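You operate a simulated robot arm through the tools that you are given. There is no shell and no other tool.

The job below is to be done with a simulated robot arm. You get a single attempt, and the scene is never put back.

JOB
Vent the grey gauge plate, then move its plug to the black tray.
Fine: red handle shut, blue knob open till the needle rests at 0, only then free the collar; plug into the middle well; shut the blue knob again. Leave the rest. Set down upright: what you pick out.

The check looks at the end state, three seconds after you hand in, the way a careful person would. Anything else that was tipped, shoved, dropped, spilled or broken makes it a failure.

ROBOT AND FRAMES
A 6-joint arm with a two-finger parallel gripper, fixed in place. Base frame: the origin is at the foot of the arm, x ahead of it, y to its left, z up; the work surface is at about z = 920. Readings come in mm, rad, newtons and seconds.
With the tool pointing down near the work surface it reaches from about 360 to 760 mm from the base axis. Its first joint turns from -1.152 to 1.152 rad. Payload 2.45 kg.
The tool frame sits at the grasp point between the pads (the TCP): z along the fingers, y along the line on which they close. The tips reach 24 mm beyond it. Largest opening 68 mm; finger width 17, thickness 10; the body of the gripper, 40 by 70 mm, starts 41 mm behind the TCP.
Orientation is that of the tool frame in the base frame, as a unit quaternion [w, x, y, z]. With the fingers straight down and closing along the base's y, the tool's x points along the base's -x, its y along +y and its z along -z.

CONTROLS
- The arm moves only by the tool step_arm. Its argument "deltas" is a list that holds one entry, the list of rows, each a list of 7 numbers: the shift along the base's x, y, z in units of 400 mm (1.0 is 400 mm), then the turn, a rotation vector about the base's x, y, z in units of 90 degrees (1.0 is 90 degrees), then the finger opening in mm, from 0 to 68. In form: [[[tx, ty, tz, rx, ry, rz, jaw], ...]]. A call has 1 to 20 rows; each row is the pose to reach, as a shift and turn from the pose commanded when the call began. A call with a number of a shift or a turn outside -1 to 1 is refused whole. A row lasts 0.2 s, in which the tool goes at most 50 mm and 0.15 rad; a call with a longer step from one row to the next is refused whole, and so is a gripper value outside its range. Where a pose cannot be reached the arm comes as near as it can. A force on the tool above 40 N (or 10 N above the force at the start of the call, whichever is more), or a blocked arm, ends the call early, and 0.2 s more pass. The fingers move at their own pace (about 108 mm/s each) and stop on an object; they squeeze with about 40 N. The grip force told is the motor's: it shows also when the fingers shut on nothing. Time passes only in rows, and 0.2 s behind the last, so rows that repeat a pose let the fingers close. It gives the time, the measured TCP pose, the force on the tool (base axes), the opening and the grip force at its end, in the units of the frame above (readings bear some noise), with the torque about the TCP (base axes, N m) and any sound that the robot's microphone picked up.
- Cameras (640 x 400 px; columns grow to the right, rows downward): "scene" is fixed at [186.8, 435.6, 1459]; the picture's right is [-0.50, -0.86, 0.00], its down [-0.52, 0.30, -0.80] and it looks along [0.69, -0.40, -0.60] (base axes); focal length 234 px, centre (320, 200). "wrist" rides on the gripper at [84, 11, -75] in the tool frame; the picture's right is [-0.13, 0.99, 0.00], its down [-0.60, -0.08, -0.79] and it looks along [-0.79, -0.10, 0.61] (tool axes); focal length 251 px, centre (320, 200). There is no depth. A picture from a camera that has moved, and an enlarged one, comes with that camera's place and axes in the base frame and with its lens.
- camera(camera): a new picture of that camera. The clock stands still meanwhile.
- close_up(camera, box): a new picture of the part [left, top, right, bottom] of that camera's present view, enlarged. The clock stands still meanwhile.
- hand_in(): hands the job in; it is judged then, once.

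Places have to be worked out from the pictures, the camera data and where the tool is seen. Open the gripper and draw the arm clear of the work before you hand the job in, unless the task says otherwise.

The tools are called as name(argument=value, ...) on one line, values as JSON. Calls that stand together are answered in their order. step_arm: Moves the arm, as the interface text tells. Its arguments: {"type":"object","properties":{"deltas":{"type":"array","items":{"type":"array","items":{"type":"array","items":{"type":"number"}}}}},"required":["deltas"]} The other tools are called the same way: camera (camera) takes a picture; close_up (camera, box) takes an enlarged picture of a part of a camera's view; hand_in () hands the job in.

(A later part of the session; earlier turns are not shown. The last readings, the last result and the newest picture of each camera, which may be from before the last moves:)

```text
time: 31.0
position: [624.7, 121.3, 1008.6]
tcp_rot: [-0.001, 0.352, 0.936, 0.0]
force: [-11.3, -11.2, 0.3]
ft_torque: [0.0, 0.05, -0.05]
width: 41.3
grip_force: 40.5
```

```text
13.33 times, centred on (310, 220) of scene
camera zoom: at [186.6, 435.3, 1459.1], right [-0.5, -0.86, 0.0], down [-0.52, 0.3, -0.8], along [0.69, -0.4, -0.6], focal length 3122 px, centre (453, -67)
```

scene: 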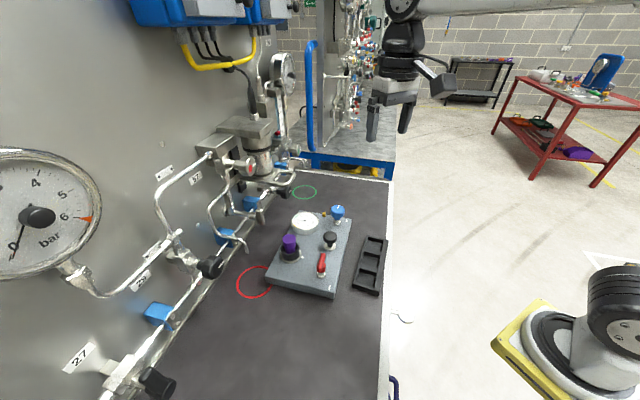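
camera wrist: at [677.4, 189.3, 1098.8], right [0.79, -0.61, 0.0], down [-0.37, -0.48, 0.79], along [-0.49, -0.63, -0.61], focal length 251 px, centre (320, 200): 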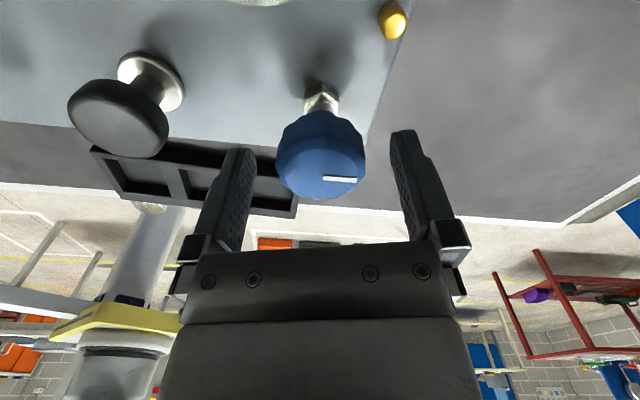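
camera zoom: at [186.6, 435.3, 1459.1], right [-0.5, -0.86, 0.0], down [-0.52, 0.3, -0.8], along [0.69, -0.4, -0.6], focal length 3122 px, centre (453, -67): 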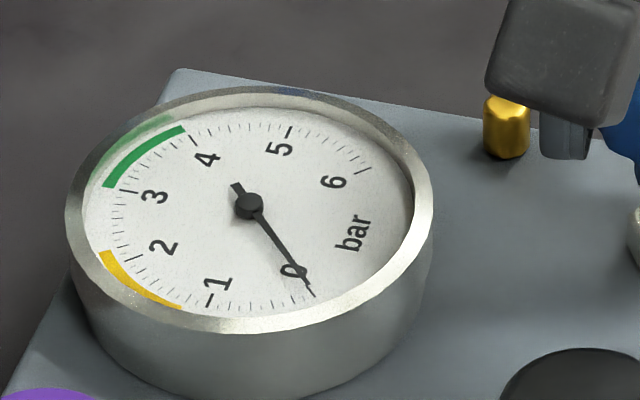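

The needle rests exactly on 0 and the venting has stopped. I'll release the knob (leaving it open), rise, and travel toward the plug with the wrist turned so the camera stays clear of the wall.

step_arm(deltas=[[[0, 0, 0, 0, 0, 0, 50], [0, 0, 0, 0, 0, 0, 68], [0, 0, 0, 0, 0, 0, 68], [0, 0, 0.1, 0, 0, 0, 68], [0, 0, 0.2, 0, 0, 0.0, 68], [-0.01, 0.06, 0.25, 0, 0, 0.08, 68], [-0.02, 0.12, 0.25, 0, 0, 0.16, 68], [-0.03, 0.18, 0.25, 0, 0, 0.24, 68], [-0.04, 0.24, 0.25, 0, 0, 0.32, 68], [-0.05, 0.3, 0.25, 0, 0, 0.4, 68], [-0.06, 0.36, 0.25, 0, 0, 0.48, 68], [-0.08, 0.4, 0.25, 0, 0, 0.56, 68], [-0.08, 0.44, 0.25, 0, 0, 0.64, 68], [-0.08, 0.44, 0.25, 0, 0, 0.72, 68], [-0.08, 0.44, 0.25, 0, 0, 0.8, 68], [-0.08, 0.44, 0.25, 0, 0, 0.88, 68], [-0.08, 0.44, 0.25, 0, 0, 0.96, 68], [-0.08, 0.44, 0.25, 0, 0, 0.96, 68]]])

camera(camera="wrist")

close_up(camera="scene", box=[240, 150, 400, 250])

```text
time: 34.8
position: [592.6, 297.0, 1109.4]
tcp_rot: [0.001, -0.385, 0.923, 0.001]
force: [-0.4, 0.0, -0.2]
ft_torque: [0.02, 0.0, 0.0]
width: 68.1
grip_force: 0.0
```

```text
taken
camera wrist: at [525.8, 246.8, 1185.4], right [-0.61, 0.79, 0.0], down [0.48, 0.37, 0.79], along [0.63, 0.49, -0.61], focal length 251 px, centre (320, 200)
```

wrist: 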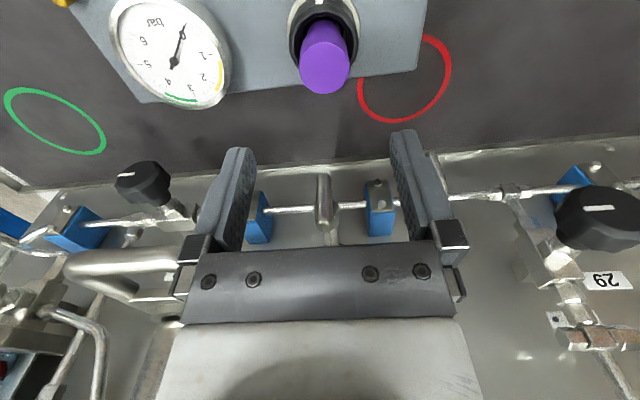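

```text
4.00 times, centred on (320, 200) of scene
camera zoom: at [186.8, 435.6, 1459.0], right [-0.5, -0.86, 0.0], down [-0.52, 0.3, -0.8], along [0.69, -0.4, -0.6], focal length 936 px, centre (320, 200)
```

zoom: 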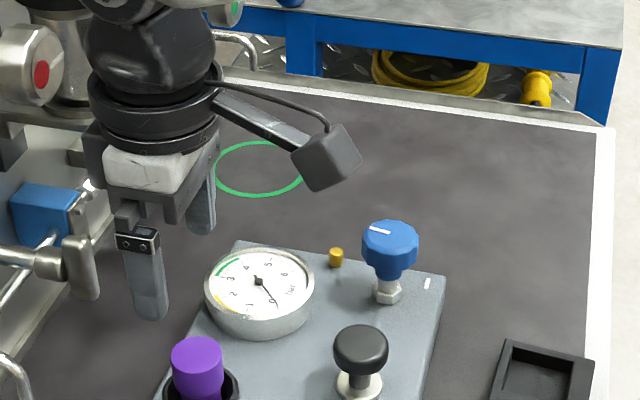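

The plug's axis triangulates to ≈(589,298) with its top at z≈1016, and the collar rib is lined up with the plate mark (locked) at azimuth ≈-131°. The present jaw direction is perpendicular to the rib, which is good. I'll centre, lower part way and check.

step_arm(deltas=[[[-0.009, 0.0025, -0.05, 0, 0, 0, 68], [-0.009, 0.0025, -0.12, 0, 0, 0, 68], [-0.009, 0.0025, -0.15, 0, 0, 0, 68], [-0.009, 0.0025, -0.15, 0, 0, 0, 68]]])

close_up(camera="wrist", box=[208, 20, 432, 160])

close_up(camera="scene", box=[250, 200, 346, 260])

```text
time: 35.8
position: [590.4, 297.3, 1049.6]
tcp_rot: [0.0, -0.383, 0.924, -0.001]
force: [-0.9, -0.6, 0.4]
ft_torque: [-0.01, -0.03, 0.03]
width: 67.9
grip_force: 0.1
```

```text
2.86 times, centred on (320, 90) of wrist
camera zoom: at [522.3, 247.5, 1124.8], right [-0.61, 0.79, 0.0], down [0.48, 0.37, 0.79], along [0.63, 0.49, -0.61], focal length 718 px, centre (320, 514)
```

zoom: 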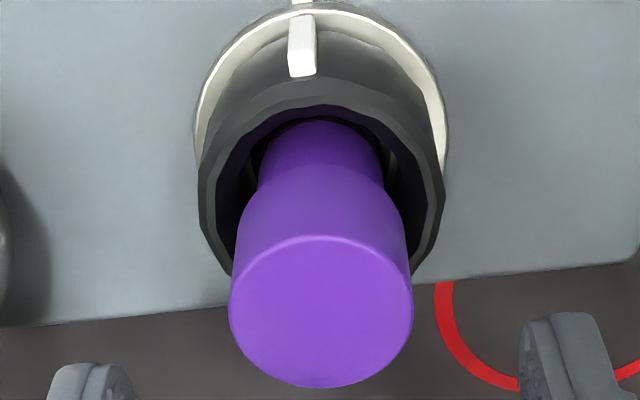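

```text
6.67 times, centred on (298, 230) of scene
camera zoom: at [186.8, 435.6, 1459.0], right [-0.5, -0.86, 0.0], down [-0.52, 0.3, -0.8], along [0.69, -0.4, -0.6], focal length 1561 px, centre (467, 0)
```

zoom: 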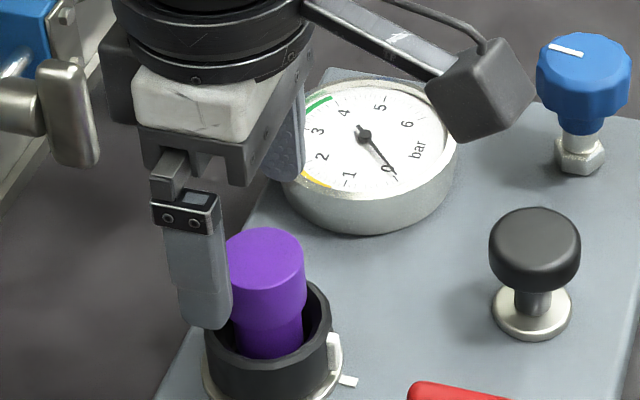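

Everything lines up within about 4 mm; I'll shift slightly back and descend around the collar with open jaws, stopping with the tips around z≈963.

step_arm(deltas=[[[-0.008, -0.0035, -0.04, 0, 0, 0, 68], [-0.008, -0.0035, -0.09, 0, 0, 0, 68], [-0.008, -0.0035, -0.125, 0, 0, 0, 68], [-0.008, -0.0035, -0.125, 0, 0, 0, 68]]])

close_up(camera="scene", box=[250, 200, 346, 260])

camera(camera="wrist")

```text
time: 36.8
position: [586.7, 296.2, 999.2]
tcp_rot: [0.0, -0.383, 0.924, 0.0]
force: [-0.7, 0.9, -0.1]
ft_torque: [-0.01, -0.02, 0.0]
width: 68.0
grip_force: 0.0
```

```text
6.67 times, centred on (298, 230) of scene
camera zoom: at [186.8, 435.6, 1459.0], right [-0.5, -0.86, 0.0], down [-0.52, 0.3, -0.8], along [0.69, -0.4, -0.6], focal length 1561 px, centre (467, 0)
```

zoom: 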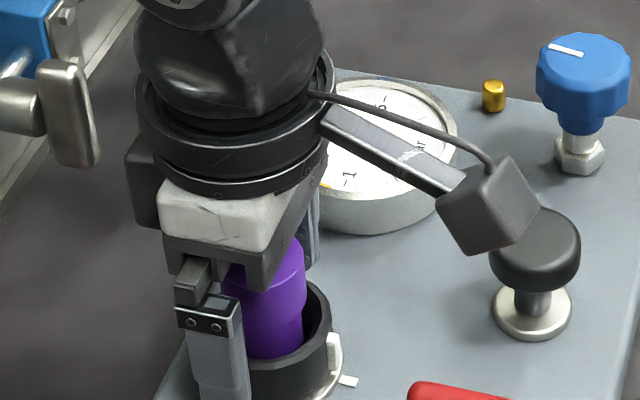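

```text
taken
camera wrist: at [519.4, 246.1, 1074.8], right [-0.61, 0.79, 0.0], down [0.48, 0.37, 0.79], along [0.63, 0.49, -0.61], focal length 251 px, centre (320, 200)
```

wrist: 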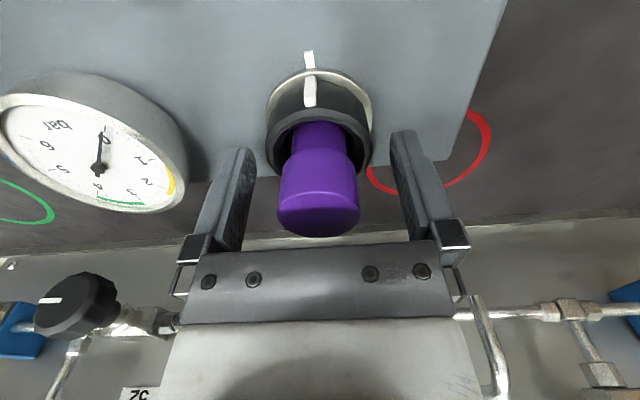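

Fingers straddle the collar and the plug top is centred. I'll lower the last 12 mm and close on the collar.

step_arm(deltas=[[[0, 0, -0.015, 0, 0, 0, 68], [0, 0, -0.03, 0, 0, 0, 68], [0, 0, -0.03, 0, 0, 0, 58], [0, 0, -0.03, 0, 0, 0, 48], [0, 0, -0.03, 0, 0, 0, 44], [0, 0, -0.03, 0, 0, 0, 44]]])

camera(camera="wrist")

close_up(camera="scene", box=[250, 200, 346, 260])

```text
time: 38.2
position: [586.2, 295.1, 986.8]
tcp_rot: [0.0, -0.383, 0.924, -0.001]
force: [2.9, -3.2, 0.4]
ft_torque: [-0.05, -0.48, -0.01]
width: 50.8
grip_force: 39.9
```

```text
taken
camera wrist: at [519.4, 245.8, 1062.7], right [-0.61, 0.79, 0.0], down [0.48, 0.37, 0.79], along [0.63, 0.48, -0.61], focal length 251 px, centre (320, 200)
```

wrist: 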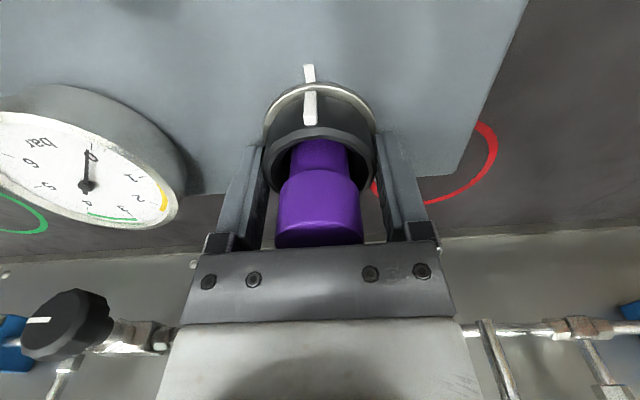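

```text
6.67 times, centred on (298, 230) of scene
camera zoom: at [186.8, 435.6, 1459.0], right [-0.5, -0.86, 0.0], down [-0.52, 0.3, -0.8], along [0.69, -0.4, -0.6], focal length 1561 px, centre (467, 0)
```

zoom: 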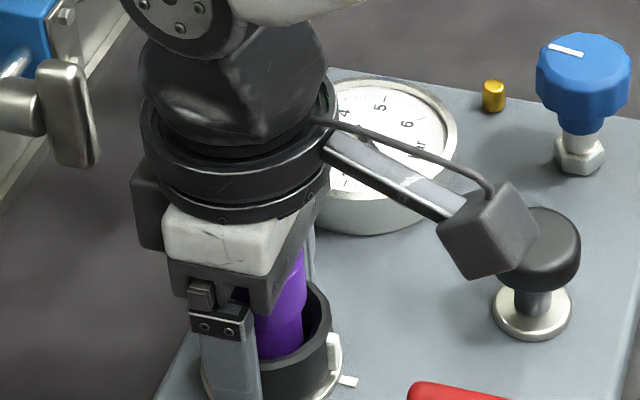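

The collar is gripped (50.8 mm) with negligible side force. I'll try a counter-clockwise turn of about 20° and see how it responds.

step_arm(deltas=[[[0, 0, 0, 0, 0, 0.06, 44], [0, 0, 0, 0, 0, 0.12, 44], [0, 0, 0, 0, 0, 0.18, 44], [0, 0, 0, 0, 0, 0.22, 44], [0, 0, 0, 0, 0, 0.22, 44]]])

camera(camera="wrist")

close_up(camera="scene", box=[250, 200, 346, 260])

```text
time: 39.4
position: [586.8, 297.4, 987.3]
tcp_rot: [-0.001, -0.538, 0.843, 0.001]
force: [-2.0, -0.8, -0.2]
ft_torque: [-0.05, -0.78, 0.06]
width: 50.9
grip_force: 40.0
```

```text
taken
camera wrist: at [540.8, 226.4, 1062.8], right [-0.84, 0.54, 0.0], down [0.33, 0.51, 0.79], along [0.42, 0.67, -0.61], focal length 251 px, centre (320, 200)
```

wrist: 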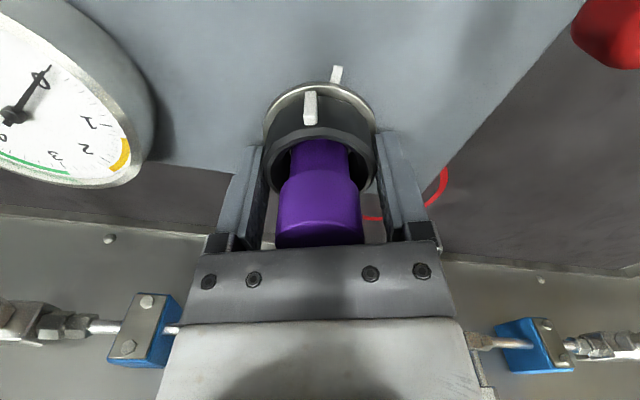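

```text
6.67 times, centred on (298, 230) of scene
camera zoom: at [186.8, 435.7, 1459.0], right [-0.5, -0.86, 0.0], down [-0.52, 0.3, -0.8], along [0.69, -0.4, -0.6], focal length 1561 px, centre (467, 0)
```

zoom: 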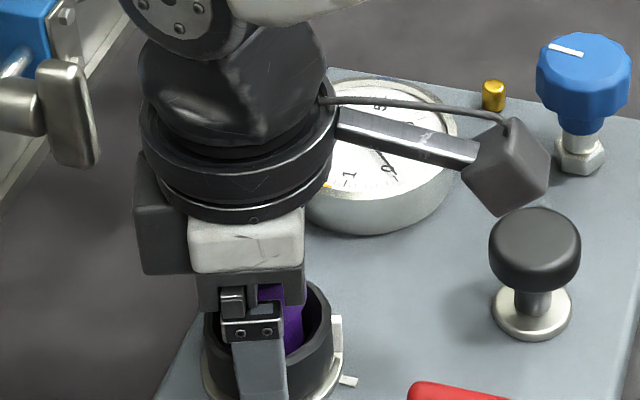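

The collar turns freely counter-clockwise with the rib leaving the mark. I'll continue another ~40°.

step_arm(deltas=[[[0, 0, 0, 0, 0, 0.07, 44], [0, 0, 0, 0, 0, 0.14, 44], [0, 0, 0, 0, 0, 0.21, 44], [0, 0, 0, 0, 0, 0.28, 44], [0, 0, 0, 0, 0, 0.35, 44], [0, 0, 0, 0, 0, 0.42, 44], [0, 0, 0, 0, 0, 0.45, 44], [0, 0, 0, 0, 0, 0.45, 44]]])

camera(camera="wrist")

close_up(camera="scene", box=[250, 200, 346, 260])

```text
time: 41.2
position: [584.9, 297.1, 987.1]
tcp_rot: [0.002, 0.796, -0.605, 0.0]
force: [-17.3, -1.0, -0.3]
ft_torque: [-0.39, -1.06, 0.02]
width: 50.6
grip_force: 39.5
```

```text
taken
camera wrist: at [597.2, 214.2, 1062.8], right [-0.99, -0.14, 0.0], down [-0.08, 0.6, 0.79], along [-0.11, 0.78, -0.61], focal length 251 px, centre (320, 200)
```

wrist: 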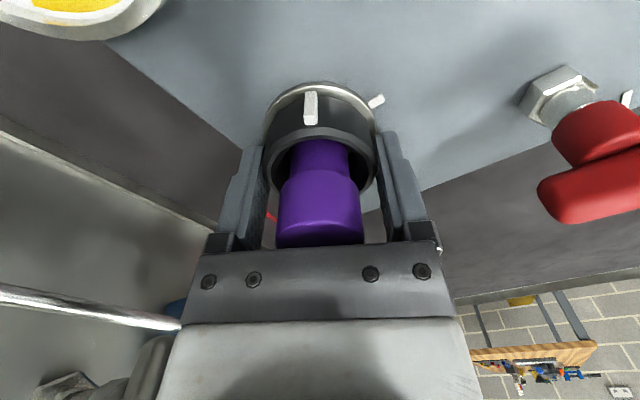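

```text
6.67 times, centred on (298, 230) of scene
camera zoom: at [186.3, 435.7, 1459.0], right [-0.5, -0.86, 0.0], down [-0.52, 0.3, -0.8], along [0.69, -0.4, -0.6], focal length 1561 px, centre (467, 0)
```

zoom: 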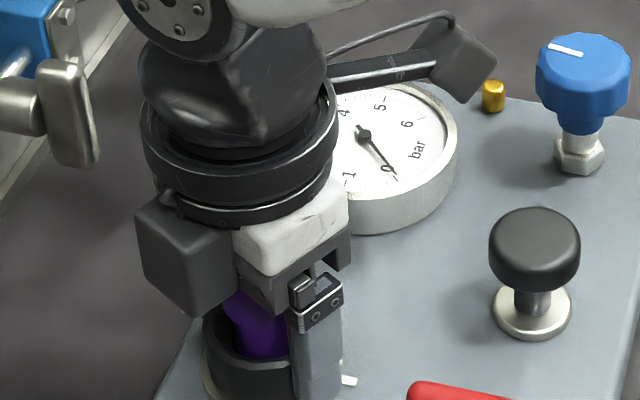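

60° in, no stop yet; the -17 N side load says the collar axis is about 1.5 mm toward -x, so I'll shift that way and continue turning to find the stop.

step_arm(deltas=[[[-0.004, 0, 0, 0, 0, 0.06, 44], [-0.005, 0, 0, 0, 0, 0.12, 44], [-0.005, 0, 0, 0, 0, 0.18, 44], [-0.005, 0, 0, 0, 0, 0.24, 44], [-0.005, 0, 0, 0, 0, 0.3, 44], [-0.005, 0, 0, 0, 0, 0.35, 44], [-0.005, 0, 0, 0, 0, 0.35, 44]]])

camera(camera="wrist")

```text
time: 42.8
position: [584.5, 296.1, 987.1]
tcp_rot: [0.001, 0.93, -0.368, -0.001]
force: [-2.1, -2.0, 0.5]
ft_torque: [0.32, -0.35, -0.88]
width: 50.6
grip_force: 40.3
```

```text
taken
camera wrist: at [638.4, 232.2, 1063.0], right [-0.77, -0.64, 0.0], down [-0.39, 0.47, 0.79], along [-0.5, 0.61, -0.61], focal length 251 px, centre (320, 200)
```

wrist: 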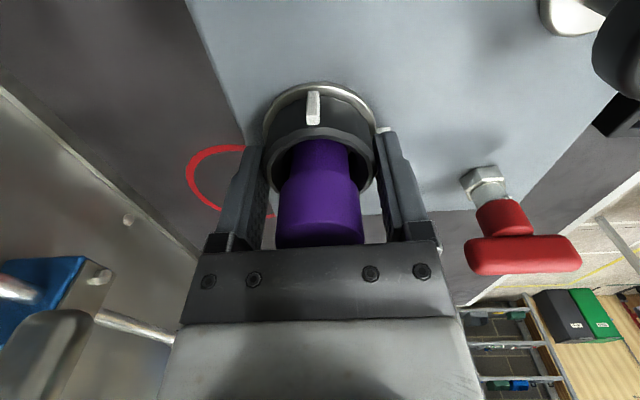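

The collar has reached its stop at ≈90° (torque -0.9 N·m). I'll release it, rise straight up and swing the wrist back to look at the freed collar.

step_arm(deltas=[[[0, 0, 0, 0, 0, -0.02, 50], [0, 0, 0, 0, 0, -0.02, 68], [0, 0, 0, 0, 0, -0.02, 68], [0, 0, 0.05, 0, 0, -0.02, 68], [0, 0, 0.12, 0, 0, -0.02, 68], [0, 0, 0.2, 0, 0, -0.08, 68], [0, 0, 0.25, 0, 0, -0.16, 68], [0, 0, 0.25, 0, 0, -0.24, 68], [0, 0, 0.25, 0, 0, -0.32, 68], [0, 0, 0.25, 0, 0, -0.4, 68], [0, 0, 0.25, 0, 0, -0.48, 68], [0, 0, 0.25, 0, 0, -0.56, 68], [0, 0, 0.25, 0, 0, -0.64, 68], [0, 0, 0.25, 0, 0, -0.72, 68], [0, 0, 0.25, 0, 0, -0.8, 68], [0, 0, 0.25, 0, 0, -0.88, 68], [0, 0, 0.25, 0, 0, -0.96, 68], [0, 0, 0.25, 0, 0, -1.0, 68], [0, 0, 0.25, 0, 0, -1.0, 68]]])

camera(camera="wrist")

close_up(camera="scene", box=[250, 200, 346, 260])

```text
time: 46.8
position: [583.3, 296.9, 1087.6]
tcp_rot: [-0.001, -0.398, 0.917, 0.0]
force: [-0.1, -0.5, -0.8]
ft_torque: [-0.03, 0.0, -0.01]
width: 67.8
grip_force: 0.1
```

```text
taken
camera wrist: at [518.7, 244.0, 1163.3], right [-0.64, 0.77, 0.0], down [0.47, 0.39, 0.79], along [0.61, 0.5, -0.61], focal length 251 px, centre (320, 200)
```

wrist: 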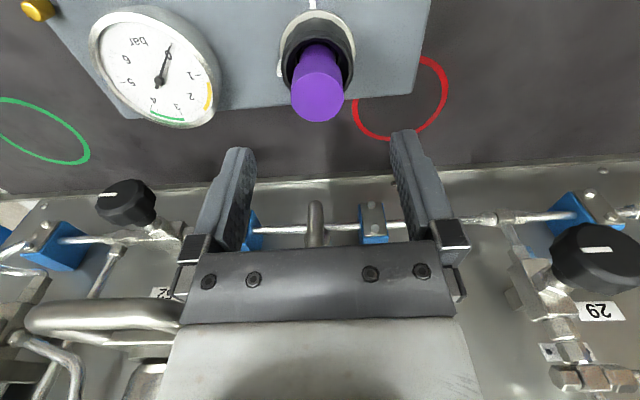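

```text
6.67 times, centred on (298, 230) of scene
camera zoom: at [186.8, 435.6, 1459.0], right [-0.5, -0.86, 0.0], down [-0.52, 0.3, -0.8], along [0.69, -0.4, -0.6], focal length 1561 px, centre (467, 0)
```

zoom: 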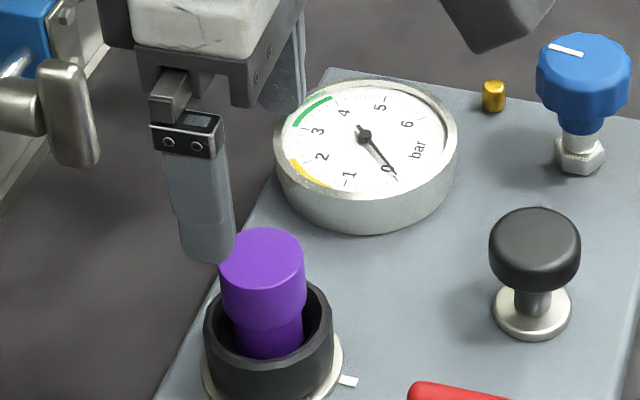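

The rib has moved 90° off the mark, so the collar is free. The plug centre is (585.5,295.2); I'll descend over its head, keeping the tips above the collar rim, and close.

step_arm(deltas=[[[0.0055, -0.004, -0.08, 0, 0, 0, 68], [0.0055, -0.004, -0.15, 0, 0, 0, 68], [0.0055, -0.004, -0.2, 0, 0, 0, 68], [0.0055, -0.004, -0.2, 0, 0, 0, 52], [0.0055, -0.004, -0.2, 0, 0, 0, 36], [0.0055, -0.004, -0.2, 0, 0, 0, 28], [0.0055, -0.004, -0.2, 0, 0, 0, 28]]])

camera(camera="wrist")

close_up(camera="scene", box=[250, 200, 346, 260])

```text
time: 48.4
position: [585.5, 295.9, 1007.6]
tcp_rot: [-0.001, -0.398, 0.917, 0.001]
force: [-8.5, 7.3, -0.2]
ft_torque: [0.5, -0.13, -0.02]
width: 50.6
grip_force: 39.3
```

```text
taken
camera wrist: at [520.3, 242.7, 1082.9], right [-0.64, 0.77, 0.0], down [0.47, 0.39, 0.79], along [0.61, 0.5, -0.61], focal length 251 px, centre (320, 200)
```

wrist: 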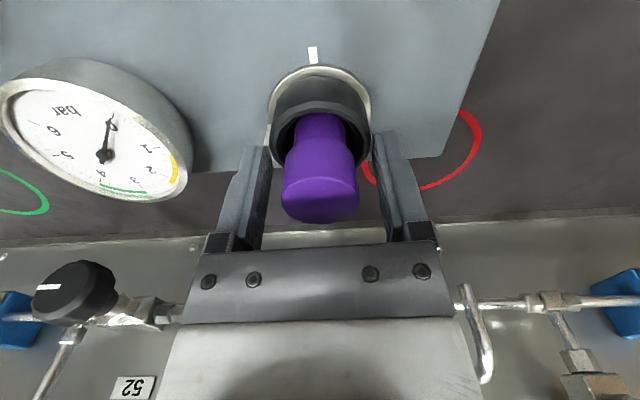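

```text
6.67 times, centred on (298, 230) of scene
camera zoom: at [186.6, 435.9, 1458.9], right [-0.5, -0.86, 0.0], down [-0.52, 0.3, -0.8], along [0.69, -0.4, -0.6], focal length 1561 px, centre (467, 0)
```

zoom: 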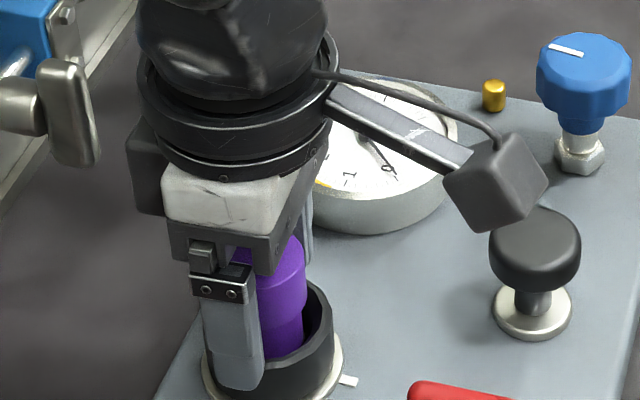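

The jaws stopped at 50.6 mm, so they caught the collar rim, which is taller than I judged. I'll open, rise 10 mm and try again on the plug head.

step_arm(deltas=[[[0, 0, 0, 0, 0, 0, 60], [0, 0, 0, 0, 0, 0, 66], [0, 0, 0.015, 0, 0, 0, 66], [0, 0, 0.025, 0, 0, 0, 66], [0, 0, 0.025, 0, 0, 0, 54], [0, 0, 0.025, 0, 0, 0, 44], [0, 0, 0.025, 0, 0, 0, 34], [0, 0, 0.025, 0, 0, 0, 28], [0, 0, 0.025, 0, 0, 0, 28]]])

close_up(camera="scene", box=[250, 200, 346, 260])

```text
time: 50.4
position: [587.0, 294.3, 1018.8]
tcp_rot: [0.0, -0.398, 0.917, 0.0]
force: [-0.7, 0.6, 0.4]
ft_torque: [0.04, 0.04, -0.03]
width: 31.5
grip_force: 39.7
```

```text
6.67 times, centred on (298, 230) of scene
camera zoom: at [186.7, 435.7, 1459.0], right [-0.5, -0.86, 0.0], down [-0.52, 0.3, -0.8], along [0.69, -0.4, -0.6], focal length 1561 px, centre (467, 0)
```

zoom: 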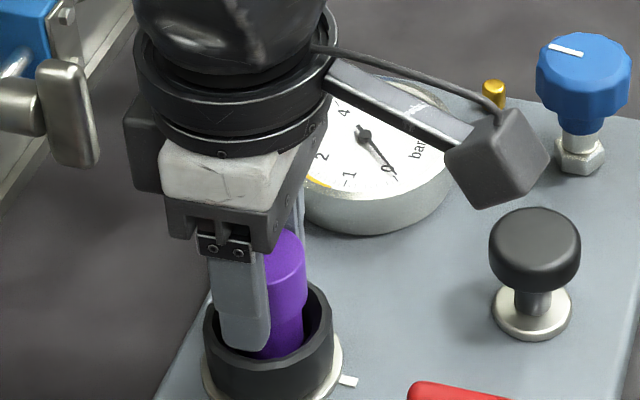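

The plug head is gripped at 31.5 mm with no side force. I'll lift slowly and watch the vertical force.

step_arm(deltas=[[[0, 0, 0.02, 0, 0, 0, 28], [0, 0, 0.045, 0, 0, 0, 28], [0, 0, 0.075, 0, 0, 0, 28], [0, 0, 0.11, 0, 0, 0, 28], [0, 0, 0.15, 0, 0, 0, 28], [0, 0, 0.15, 0, 0, 0, 28]]])

close_up(camera="scene", box=[240, 170, 368, 250])

camera(camera="wrist")

```text
time: 51.8
position: [586.5, 294.6, 1077.5]
tcp_rot: [-0.001, -0.398, 0.917, -0.001]
force: [-0.7, -0.6, -0.5]
ft_torque: [0.0, 0.0, 0.02]
width: 31.6
grip_force: 40.3
```

```text
5.00 times, centred on (304, 210) of scene
camera zoom: at [186.8, 435.6, 1459.0], right [-0.5, -0.86, 0.0], down [-0.52, 0.3, -0.8], along [0.69, -0.4, -0.6], focal length 1171 px, centre (400, 150)
```

zoom: 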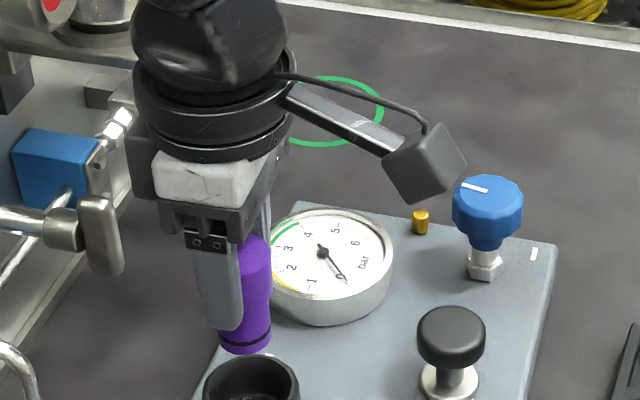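

```text
taken
camera wrist: at [520.9, 242.0, 1153.1], right [-0.64, 0.77, 0.0], down [0.47, 0.39, 0.79], along [0.61, 0.5, -0.61], focal length 251 px, centre (320, 200)
```

wrist: 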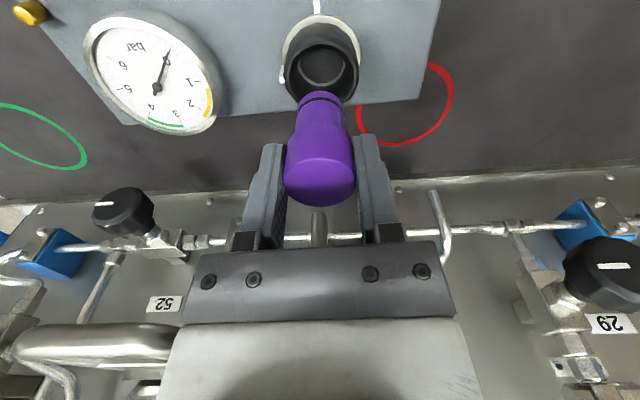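

The plug is out; it's about 55 mm long, with its bottom ≈53 mm below the TCP. I'll raise it and carry it over the tray's middle well, near (478,103).

step_arm(deltas=[[[0, 0, 0.08, 0, 0, 0, 28], [-0.03, -0.05, 0.1, 0, 0, 0, 28], [-0.07, -0.12, 0.1, 0, 0, 0, 28], [-0.12, -0.21, 0.1, 0, 0, 0, 28], [-0.17, -0.3, 0.1, 0, 0, 0, 28], [-0.21, -0.38, 0.1, 0, 0, 0, 28], [-0.25, -0.45, 0.1, 0, 0, 0, 28], [-0.27, -0.48, 0.1, 0, 0, 0, 28], [-0.27, -0.48, 0.1, 0, 0, 0, 28], [-0.27, -0.48, 0.1, 0, 0, 0, 28]]])

camera(camera="wrist")

camera(camera="scene")

```text
time: 54.0
position: [477.3, 103.4, 1116.8]
tcp_rot: [-0.001, -0.398, 0.917, 0.0]
force: [-1.1, 0.3, -1.0]
ft_torque: [-0.04, 0.0, -0.01]
width: 31.4
grip_force: 40.4
```

```text
taken
camera wrist: at [412.9, 50.1, 1193.3], right [-0.64, 0.77, 0.0], down [0.47, 0.39, 0.79], along [0.61, 0.5, -0.61], focal length 251 px, centre (320, 200)
```

wrist: 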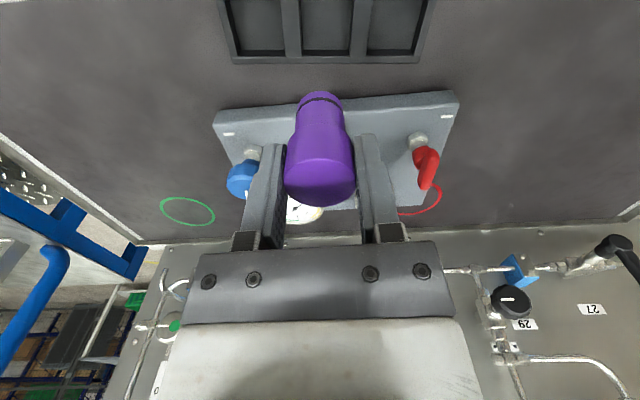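

```text
taken
```

scene: 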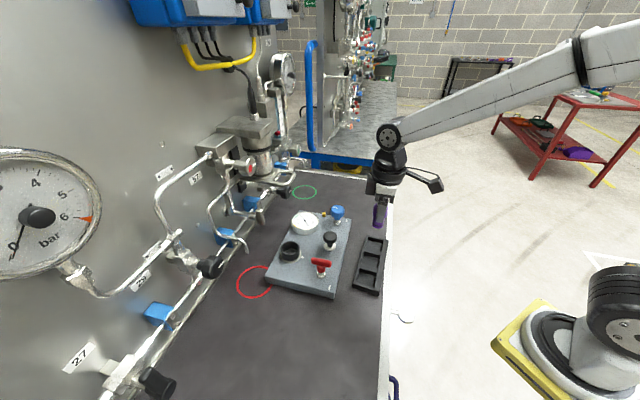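

I'll back off 60 mm so the entire tray comes into the wrist view for precise positioning.

step_arm(deltas=[[[-0.06, -0.05, 0, 0, 0, 0, 28], [-0.115, -0.095, 0, 0, 0, 0, 28], [-0.115, -0.095, 0, 0, 0, 0, 28], [-0.115, -0.095, 0, 0, 0, 0, 28]]])

close_up(camera="wrist", box=[192, 0, 448, 160])

close_up(camera="scene", box=[330, 180, 426, 300])

```text
time: 55.0
position: [431.8, 64.2, 1117.9]
tcp_rot: [0.001, -0.397, 0.918, 0.0]
force: [0.1, 0.0, -1.4]
ft_torque: [-0.02, -0.02, 0.0]
width: 31.4
grip_force: 39.7
```

```text
2.50 times, centred on (320, 80) of wrist
camera zoom: at [366.2, 11.8, 1192.4], right [-0.64, 0.77, 0.0], down [0.47, 0.39, 0.79], along [0.61, 0.5, -0.61], focal length 629 px, centre (320, 500)
```

zoom: 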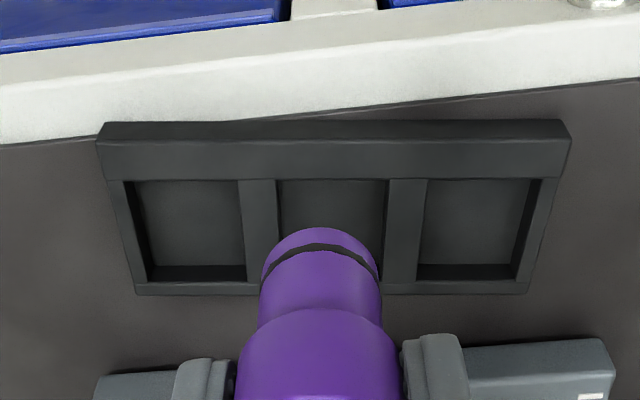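

```text
3.33 times, centred on (378, 240) of scene
camera zoom: at [186.8, 435.6, 1459.0], right [-0.5, -0.86, 0.0], down [-0.52, 0.3, -0.8], along [0.69, -0.4, -0.6], focal length 780 px, centre (127, 67)
```

zoom: 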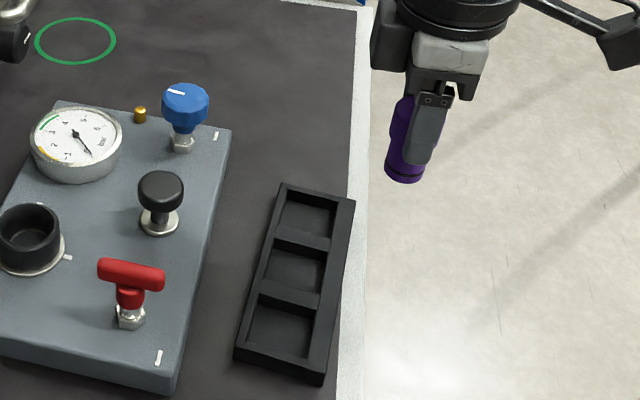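

The middle well is ≈45×46 mm, centred at about (474.5,108), rim z≈937 and floor ≈923. I'll move over it and lower until the plug bottom is just above the rim.

step_arm(deltas=[[[0.05, 0.05, 0, 0, 0, 0, 28], [0.107, 0.1095, 0, 0, 0, 0, 28], [0.107, 0.1095, -0.08, 0, 0, 0, 28], [0.107, 0.1095, -0.16, 0, 0, 0, 28], [0.107, 0.1095, -0.23, 0, 0, 0, 28], [0.107, 0.1095, -0.28, 0, 0, 0, 28], [0.107, 0.1095, -0.28, 0, 0, 0, 28], [0.107, 0.1095, -0.28, 0, 0, 0, 28]]])

close_up(camera="wrist", box=[192, 0, 448, 160])

close_up(camera="scene", box=[322, 200, 418, 300])

```text
time: 56.8
position: [474.8, 110.2, 1005.7]
tcp_rot: [0.001, -0.398, 0.918, 0.0]
force: [-0.6, -0.6, -0.9]
ft_torque: [0.0, -0.01, 0.0]
width: 31.7
grip_force: 40.4
```

```text
2.50 times, centred on (320, 80) of wrist
camera zoom: at [409.2, 56.9, 1081.3], right [-0.64, 0.77, 0.0], down [0.47, 0.39, 0.79], along [0.61, 0.5, -0.61], focal length 629 px, centre (320, 500)
```

zoom: 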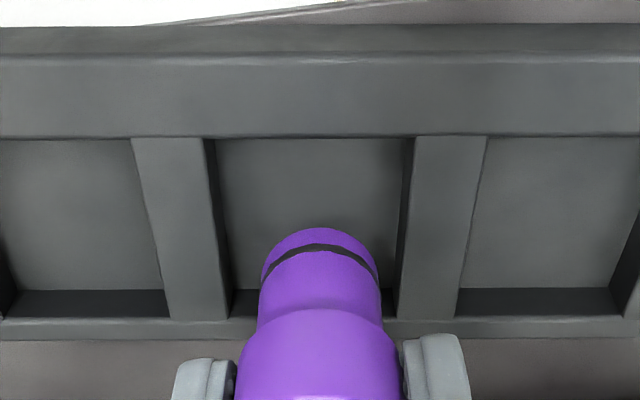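

```text
4.00 times, centred on (370, 250) of scene
camera zoom: at [186.8, 435.6, 1459.0], right [-0.5, -0.86, 0.0], down [-0.52, 0.3, -0.8], along [0.69, -0.4, -0.6], focal length 936 px, centre (120, 0)
```

zoom: 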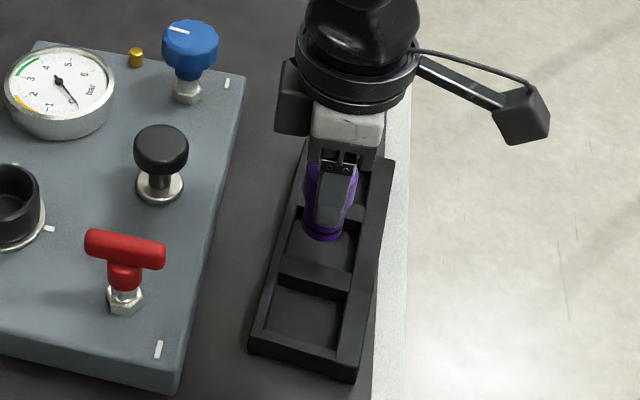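

Nearly centred: I'll trim 2 mm in -y and lower into the well to just above the expected floor contact.

step_arm(deltas=[[[0, -0.006, 0, 0, 0, 0, 28], [0, -0.006, -0.02, 0, 0, 0, 28], [0, -0.006, -0.04, 0, 0, 0, 28], [0, -0.006, -0.052, 0, 0, 0, 28], [0, -0.006, -0.052, 0, 0, 0, 28]]])

close_up(camera="wrist", box=[192, 0, 448, 160])

close_up(camera="scene", box=[338, 220, 402, 280])

```text
time: 58.0
position: [475.1, 106.0, 985.5]
tcp_rot: [0.0, -0.398, 0.917, -0.001]
force: [-0.1, 0.3, -0.6]
ft_torque: [-0.01, 0.0, 0.01]
width: 31.7
grip_force: 40.3
```

```text
2.50 times, centred on (320, 80) of wrist
camera zoom: at [409.5, 53.9, 1060.5], right [-0.64, 0.77, 0.0], down [0.47, 0.39, 0.79], along [0.61, 0.5, -0.61], focal length 629 px, centre (320, 500)
```

zoom: 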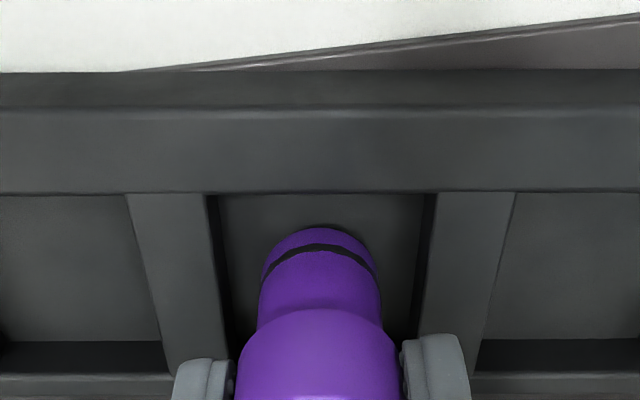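

```text
6.67 times, centred on (370, 250) of scene
camera zoom: at [186.8, 435.6, 1459.0], right [-0.5, -0.86, 0.0], down [-0.52, 0.3, -0.8], along [0.69, -0.4, -0.6], focal length 1561 px, centre (-13, -133)
```

zoom: 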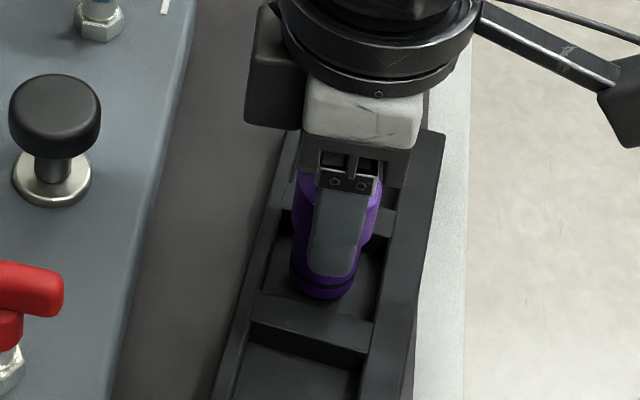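

The plug is in the well, just above the floor. I'll lower in small steps until contact shows in the force.

step_arm(deltas=[[[0, 0, -0.006, 0, 0, 0, 28], [0, 0, -0.012, 0, 0, 0, 28], [0, 0, -0.012, 0, 0, 0, 28]]])

```text
time: 58.8
position: [475.0, 106.5, 981.0]
tcp_rot: [0.0, -0.398, 0.918, -0.001]
force: [-8.1, -2.6, 37.0]
ft_torque: [-0.14, 0.49, 0.02]
width: 31.7
grip_force: 39.9
```

Contact with the floor (37 N). I'll ease up 2.5 mm to relieve the load, then check.

step_arm(deltas=[[[0, 0, 0.004, 0, 0, 0, 28], [0, 0, 0.0065, 0, 0, 0, 28], [0, 0, 0.0065, 0, 0, 0, 28]]])

```text
time: 59.6
position: [474.3, 107.0, 981.0]
tcp_rot: [-0.001, -0.397, 0.918, 0.001]
force: [0.9, -0.3, 2.8]
ft_torque: [0.04, -0.11, 0.01]
width: 31.4
grip_force: 40.6
```

Only 2.8 N left, so the plug is just resting on the floor. I'll open the jaws gently and rise straight up.

step_arm(deltas=[[[0, 0, 0, 0, 0, 0, 36], [0, 0, 0, 0, 0, 0, 44], [0, 0, 0, 0, 0, 0, 50], [0, 0, 0, 0, 0, 0, 50], [0, 0, 0.04, 0, 0, 0, 50], [0, 0, 0.1, 0, 0, 0, 50], [0, 0, 0.2, 0, 0, 0, 50], [0, 0, 0.3, 0, 0, 0, 50], [0, 0, 0.3, 0, 0, 0, 50]]])

close_up(camera="wrist", box=[192, 0, 448, 160])

close_up(camera="scene", box=[258, 190, 418, 290])

```text
time: 61.6
position: [474.9, 105.6, 1104.8]
tcp_rot: [0.0, -0.398, 0.917, 0.0]
force: [-0.5, -0.2, 0.0]
ft_torque: [-0.01, -0.03, 0.01]
width: 49.8
grip_force: 0.1
```

```text
2.50 times, centred on (320, 80) of wrist
camera zoom: at [409.7, 53.8, 1179.7], right [-0.64, 0.77, 0.0], down [0.47, 0.39, 0.79], along [0.61, 0.5, -0.61], focal length 629 px, centre (320, 500)
```

zoom: 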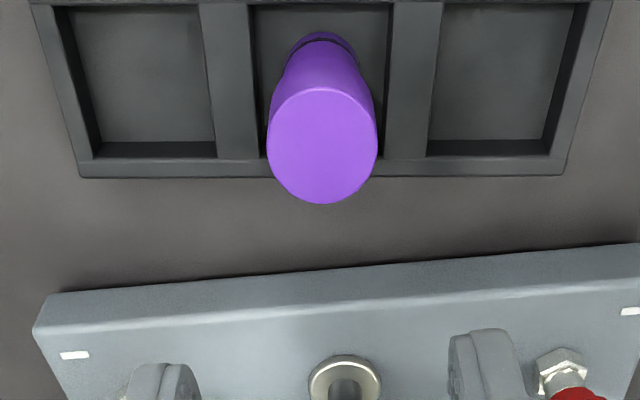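

```text
4.00 times, centred on (338, 240) of scene
camera zoom: at [186.8, 435.6, 1459.0], right [-0.5, -0.86, 0.0], down [-0.52, 0.3, -0.8], along [0.69, -0.4, -0.6], focal length 936 px, centre (248, 40)
```

zoom: 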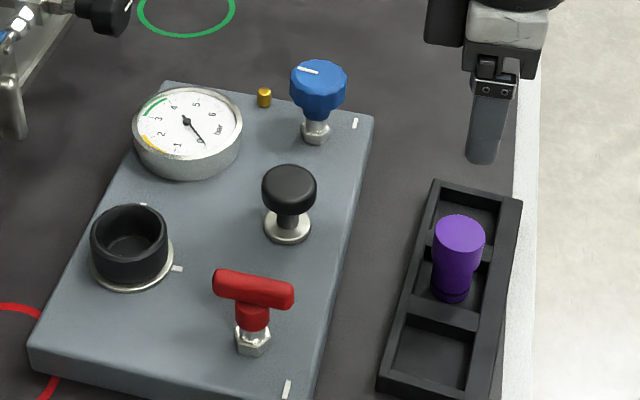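

The plug stands upright in the middle well and the gauge reads 0. Now I'll return over the blue knob to shut it (clockwise).

step_arm(deltas=[[[0.09, 0.009, 0, 0, 0, 0, 68], [0.19, 0.019, 0, 0, 0, 0, 68], [0.29, 0.029, 0, 0, 0, 0, 68], [0.375, 0.038, 0, 0, 0, 0, 68], [0.375, 0.038, -0.08, 0, 0, 0, 68], [0.375, 0.038, -0.16, 0, 0, 0, 68], [0.375, 0.038, -0.16, 0, 0, 0, 68]]])

camera(camera="wrist")

close_up(camera="scene", box=[270, 170, 398, 250])

```text
time: 63.2
position: [626.1, 121.6, 1037.2]
tcp_rot: [0.001, -0.398, 0.917, -0.001]
force: [0.0, 0.1, -0.1]
ft_torque: [-0.04, 0.02, 0.02]
width: 67.7
grip_force: 0.1
```

```text
taken
camera wrist: at [560.7, 68.9, 1113.1], right [-0.64, 0.77, 0.0], down [0.47, 0.39, 0.79], along [0.61, 0.5, -0.61], focal length 251 px, centre (320, 200)
```

wrist: 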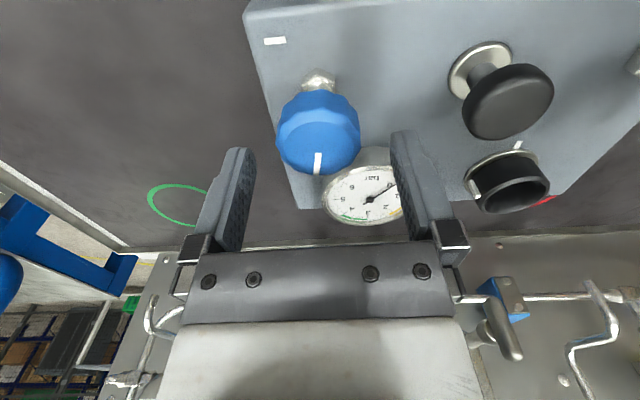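

```text
5.00 times, centred on (334, 210) of scene
camera zoom: at [186.8, 435.6, 1459.0], right [-0.5, -0.86, 0.0], down [-0.52, 0.3, -0.8], along [0.69, -0.4, -0.6], focal length 1171 px, centre (250, 150)
```

zoom: 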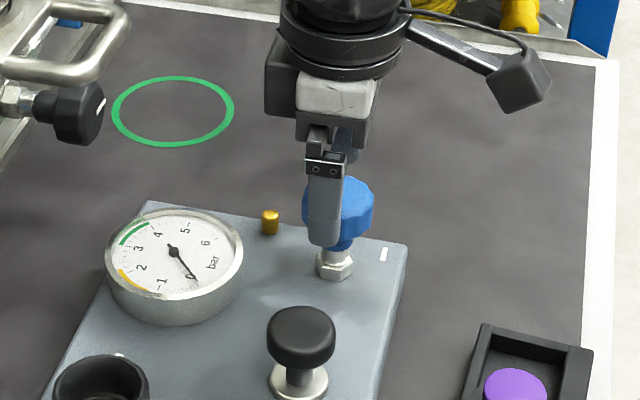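

Centred over the knob. I'll lower 28 mm and close on it.

step_arm(deltas=[[[-0.003, -0.001, -0.03, 0, 0, 0, 68], [-0.003, -0.001, -0.06, 0, 0, 0, 68], [-0.003, -0.001, -0.07, 0, 0, 0, 60], [-0.003, -0.001, -0.07, 0, 0, 0, 46], [-0.003, -0.001, -0.07, 0, 0, 0, 36], [-0.003, -0.001, -0.07, 0, 0, 0, 36], [-0.003, -0.001, -0.07, 0, 0, 0, 36]]])

```text
time: 64.8
position: [624.4, 120.0, 1010.9]
tcp_rot: [0.0, -0.398, 0.918, 0.0]
force: [11.7, -9.3, 0.7]
ft_torque: [0.02, -0.37, -0.03]
width: 41.4
grip_force: 39.6
```

Gripped at 41.4 mm. Now I'll turn clockwise through 70°, then feel for the closed stop near 79°.

step_arm(deltas=[[[0, 0, 0, 0, 0, -0.08, 36], [0, 0, 0, 0, 0, -0.16, 36], [0, 0, 0, 0, 0, -0.24, 36], [0, 0, 0, 0, 0, -0.32, 36], [0, 0, 0, 0, 0, -0.4, 36], [0, 0, 0, 0, 0, -0.48, 36], [0, 0, 0, 0, 0, -0.56, 36], [0, 0, 0, 0, 0, -0.64, 36], [0, 0, 0, 0, 0, -0.72, 36], [0, 0, 0, 0, 0, -0.78, 36], [0, 0, 0, 0, 0, -0.78, 36]]])

close_up(camera="scene", box=[280, 180, 376, 240])

```text
time: 67.2
position: [625.7, 119.2, 1011.2]
tcp_rot: [0.0, 0.203, 0.979, 0.0]
force: [20.1, -17.1, 0.2]
ft_torque: [-0.24, -0.41, -0.07]
width: 41.0
grip_force: 40.1
```

```text
6.67 times, centred on (328, 210) of scene
camera zoom: at [187.6, 435.2, 1459.0], right [-0.5, -0.86, 0.0], down [-0.52, 0.3, -0.8], along [0.69, -0.4, -0.61], focal length 1561 px, centre (267, 133)
```

zoom: 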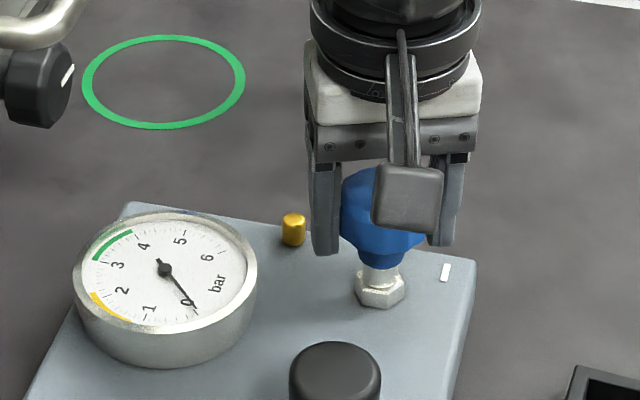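

70° turned. The side load suggests shifting about 1.5 mm toward (+x,-y); I'll do that and continue to the stop.

step_arm(deltas=[[[0.003, -0.003, 0, 0, 0, -0.04, 36], [0.003, -0.003, 0, 0, 0, -0.08, 36], [0.003, -0.003, 0, 0, 0, -0.1, 36], [0.003, -0.003, 0, 0, 0, -0.1, 36]]])

```text
time: 68.2
position: [624.4, 120.1, 1010.1]
tcp_rot: [-0.001, 0.278, 0.961, 0.001]
force: [4.7, -11.4, -0.1]
ft_torque: [-0.36, -0.1, -0.04]
width: 41.2
grip_force: 40.1
```

79° back and no stop torque yet; I'll turn a little further clockwise to feel the seat.

step_arm(deltas=[[[0, 0, 0, 0, 0, -0.04, 36], [0, 0, 0, 0, 0, -0.08, 36], [0, 0, 0, 0, 0, -0.08, 36]]])

close_up(camera="scene", box=[280, 180, 376, 240])

camera(camera="wrist")

```text
time: 69.0
position: [625.4, 120.4, 1010.3]
tcp_rot: [-0.001, 0.338, 0.941, 0.0]
force: [-4.2, -6.8, 1.4]
ft_torque: [-0.29, 0.05, 0.72]
width: 41.1
grip_force: 39.7
```

```text
6.67 times, centred on (328, 210) of scene
camera zoom: at [186.6, 435.4, 1459.1], right [-0.5, -0.86, 0.0], down [-0.52, 0.3, -0.8], along [0.69, -0.4, -0.6], focal length 1561 px, centre (267, 133)
```

zoom: 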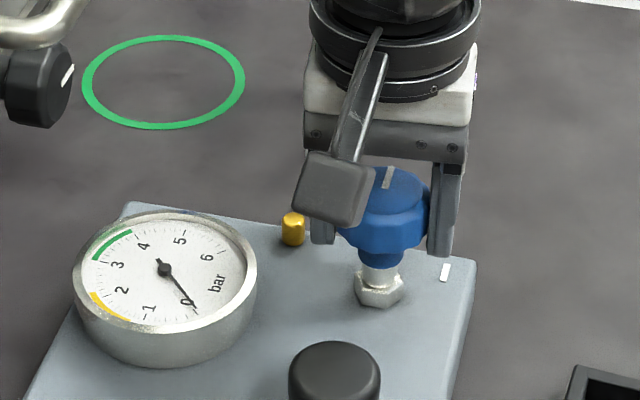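

```text
taken
camera wrist: at [567.1, 183.2, 1086.3], right [0.73, 0.68, 0.0], down [0.42, -0.45, 0.79], along [0.54, -0.58, -0.61], focal length 251 px, centre (320, 200)
```

wrist: 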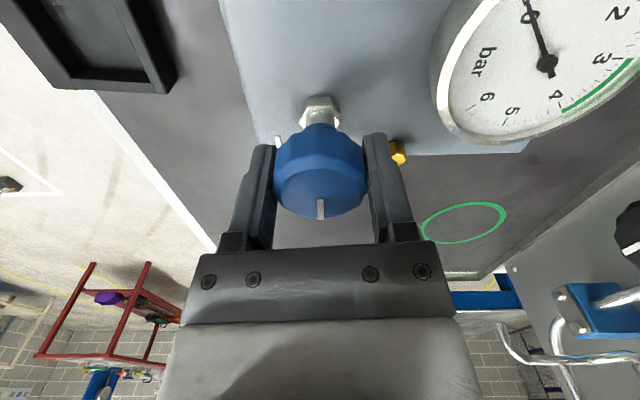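

Torque jumped to 0.72 N·m with the pointer back in its original position, so the blue knob is shut. I'll open and rise straight up, then retreat.

step_arm(deltas=[[[0, 0, 0, 0, 0, 0, 50], [0, 0, 0, 0, 0, 0, 58], [0, 0, 0, 0, 0, 0, 58], [0, 0, 0.05, 0, 0, 0, 58], [0, 0, 0.12, 0, 0, 0, 58], [0, 0, 0.22, 0, 0, 0, 58], [0, 0, 0.34, 0, 0, 0, 62], [0, 0, 0.46, 0, 0, 0, 68], [-0.08, 0, 0.52, 0, 0, 0, 68], [-0.18, 0, 0.56, 0, 0, 0, 68], [-0.28, 0, 0.6, 0, 0, 0, 68], [-0.38, 0, 0.65, 0, 0, 0, 68], [-0.38, 0, 0.65, 0, 0, 0, 68]]])

close_up(camera="scene", box=[230, 170, 406, 300])

camera(camera="wrist")

close_up(camera="scene", box=[280, 195, 360, 245])

```text
time: 71.8
position: [471.5, 119.8, 1271.0]
tcp_rot: [0.0, 0.338, 0.941, -0.001]
force: [0.3, 0.2, 0.3]
ft_torque: [-0.02, 0.02, 0.0]
width: 67.8
grip_force: 0.0
```

```text
3.08 times, centred on (318, 235) of scene
camera zoom: at [186.7, 435.6, 1459.0], right [-0.5, -0.86, 0.0], down [-0.52, 0.3, -0.8], along [0.69, -0.4, -0.6], focal length 720 px, centre (326, 92)
```

zoom: 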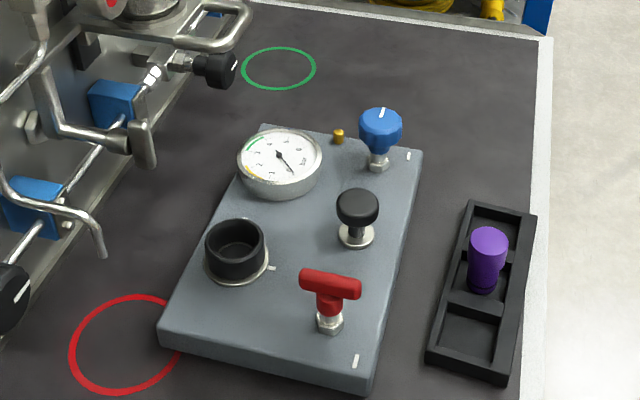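

```text
taken
camera wrist: at [414.1, 182.5, 1346.7], right [0.73, 0.68, 0.0], down [0.42, -0.45, 0.79], along [0.54, -0.58, -0.61], focal length 251 px, centre (320, 200)
```

wrist: 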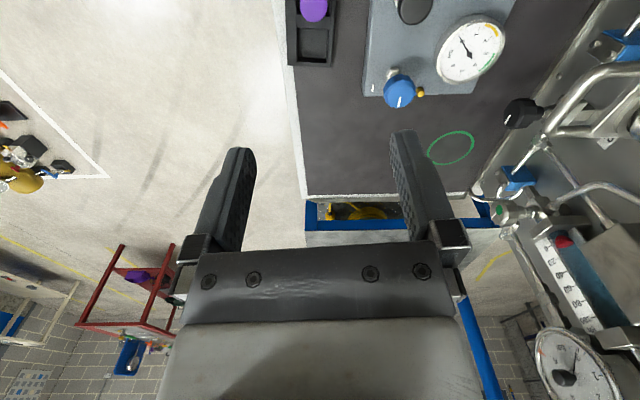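

```text
8.00 times, centred on (320, 220) of scene
camera zoom: at [186.7, 435.6, 1459.0], right [-0.5, -0.86, 0.0], down [-0.52, 0.3, -0.8], along [0.69, -0.4, -0.6], focal length 1873 px, centre (320, 40)
```

zoom: 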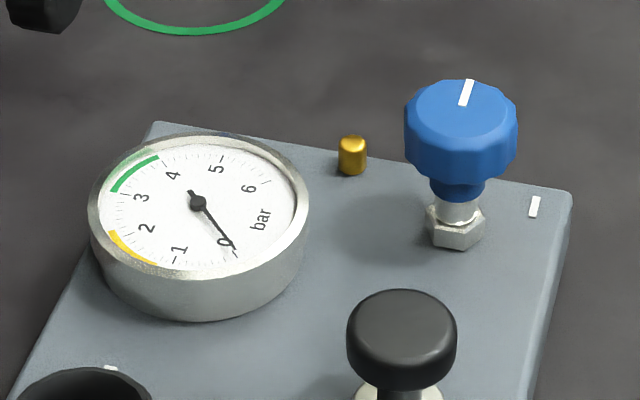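

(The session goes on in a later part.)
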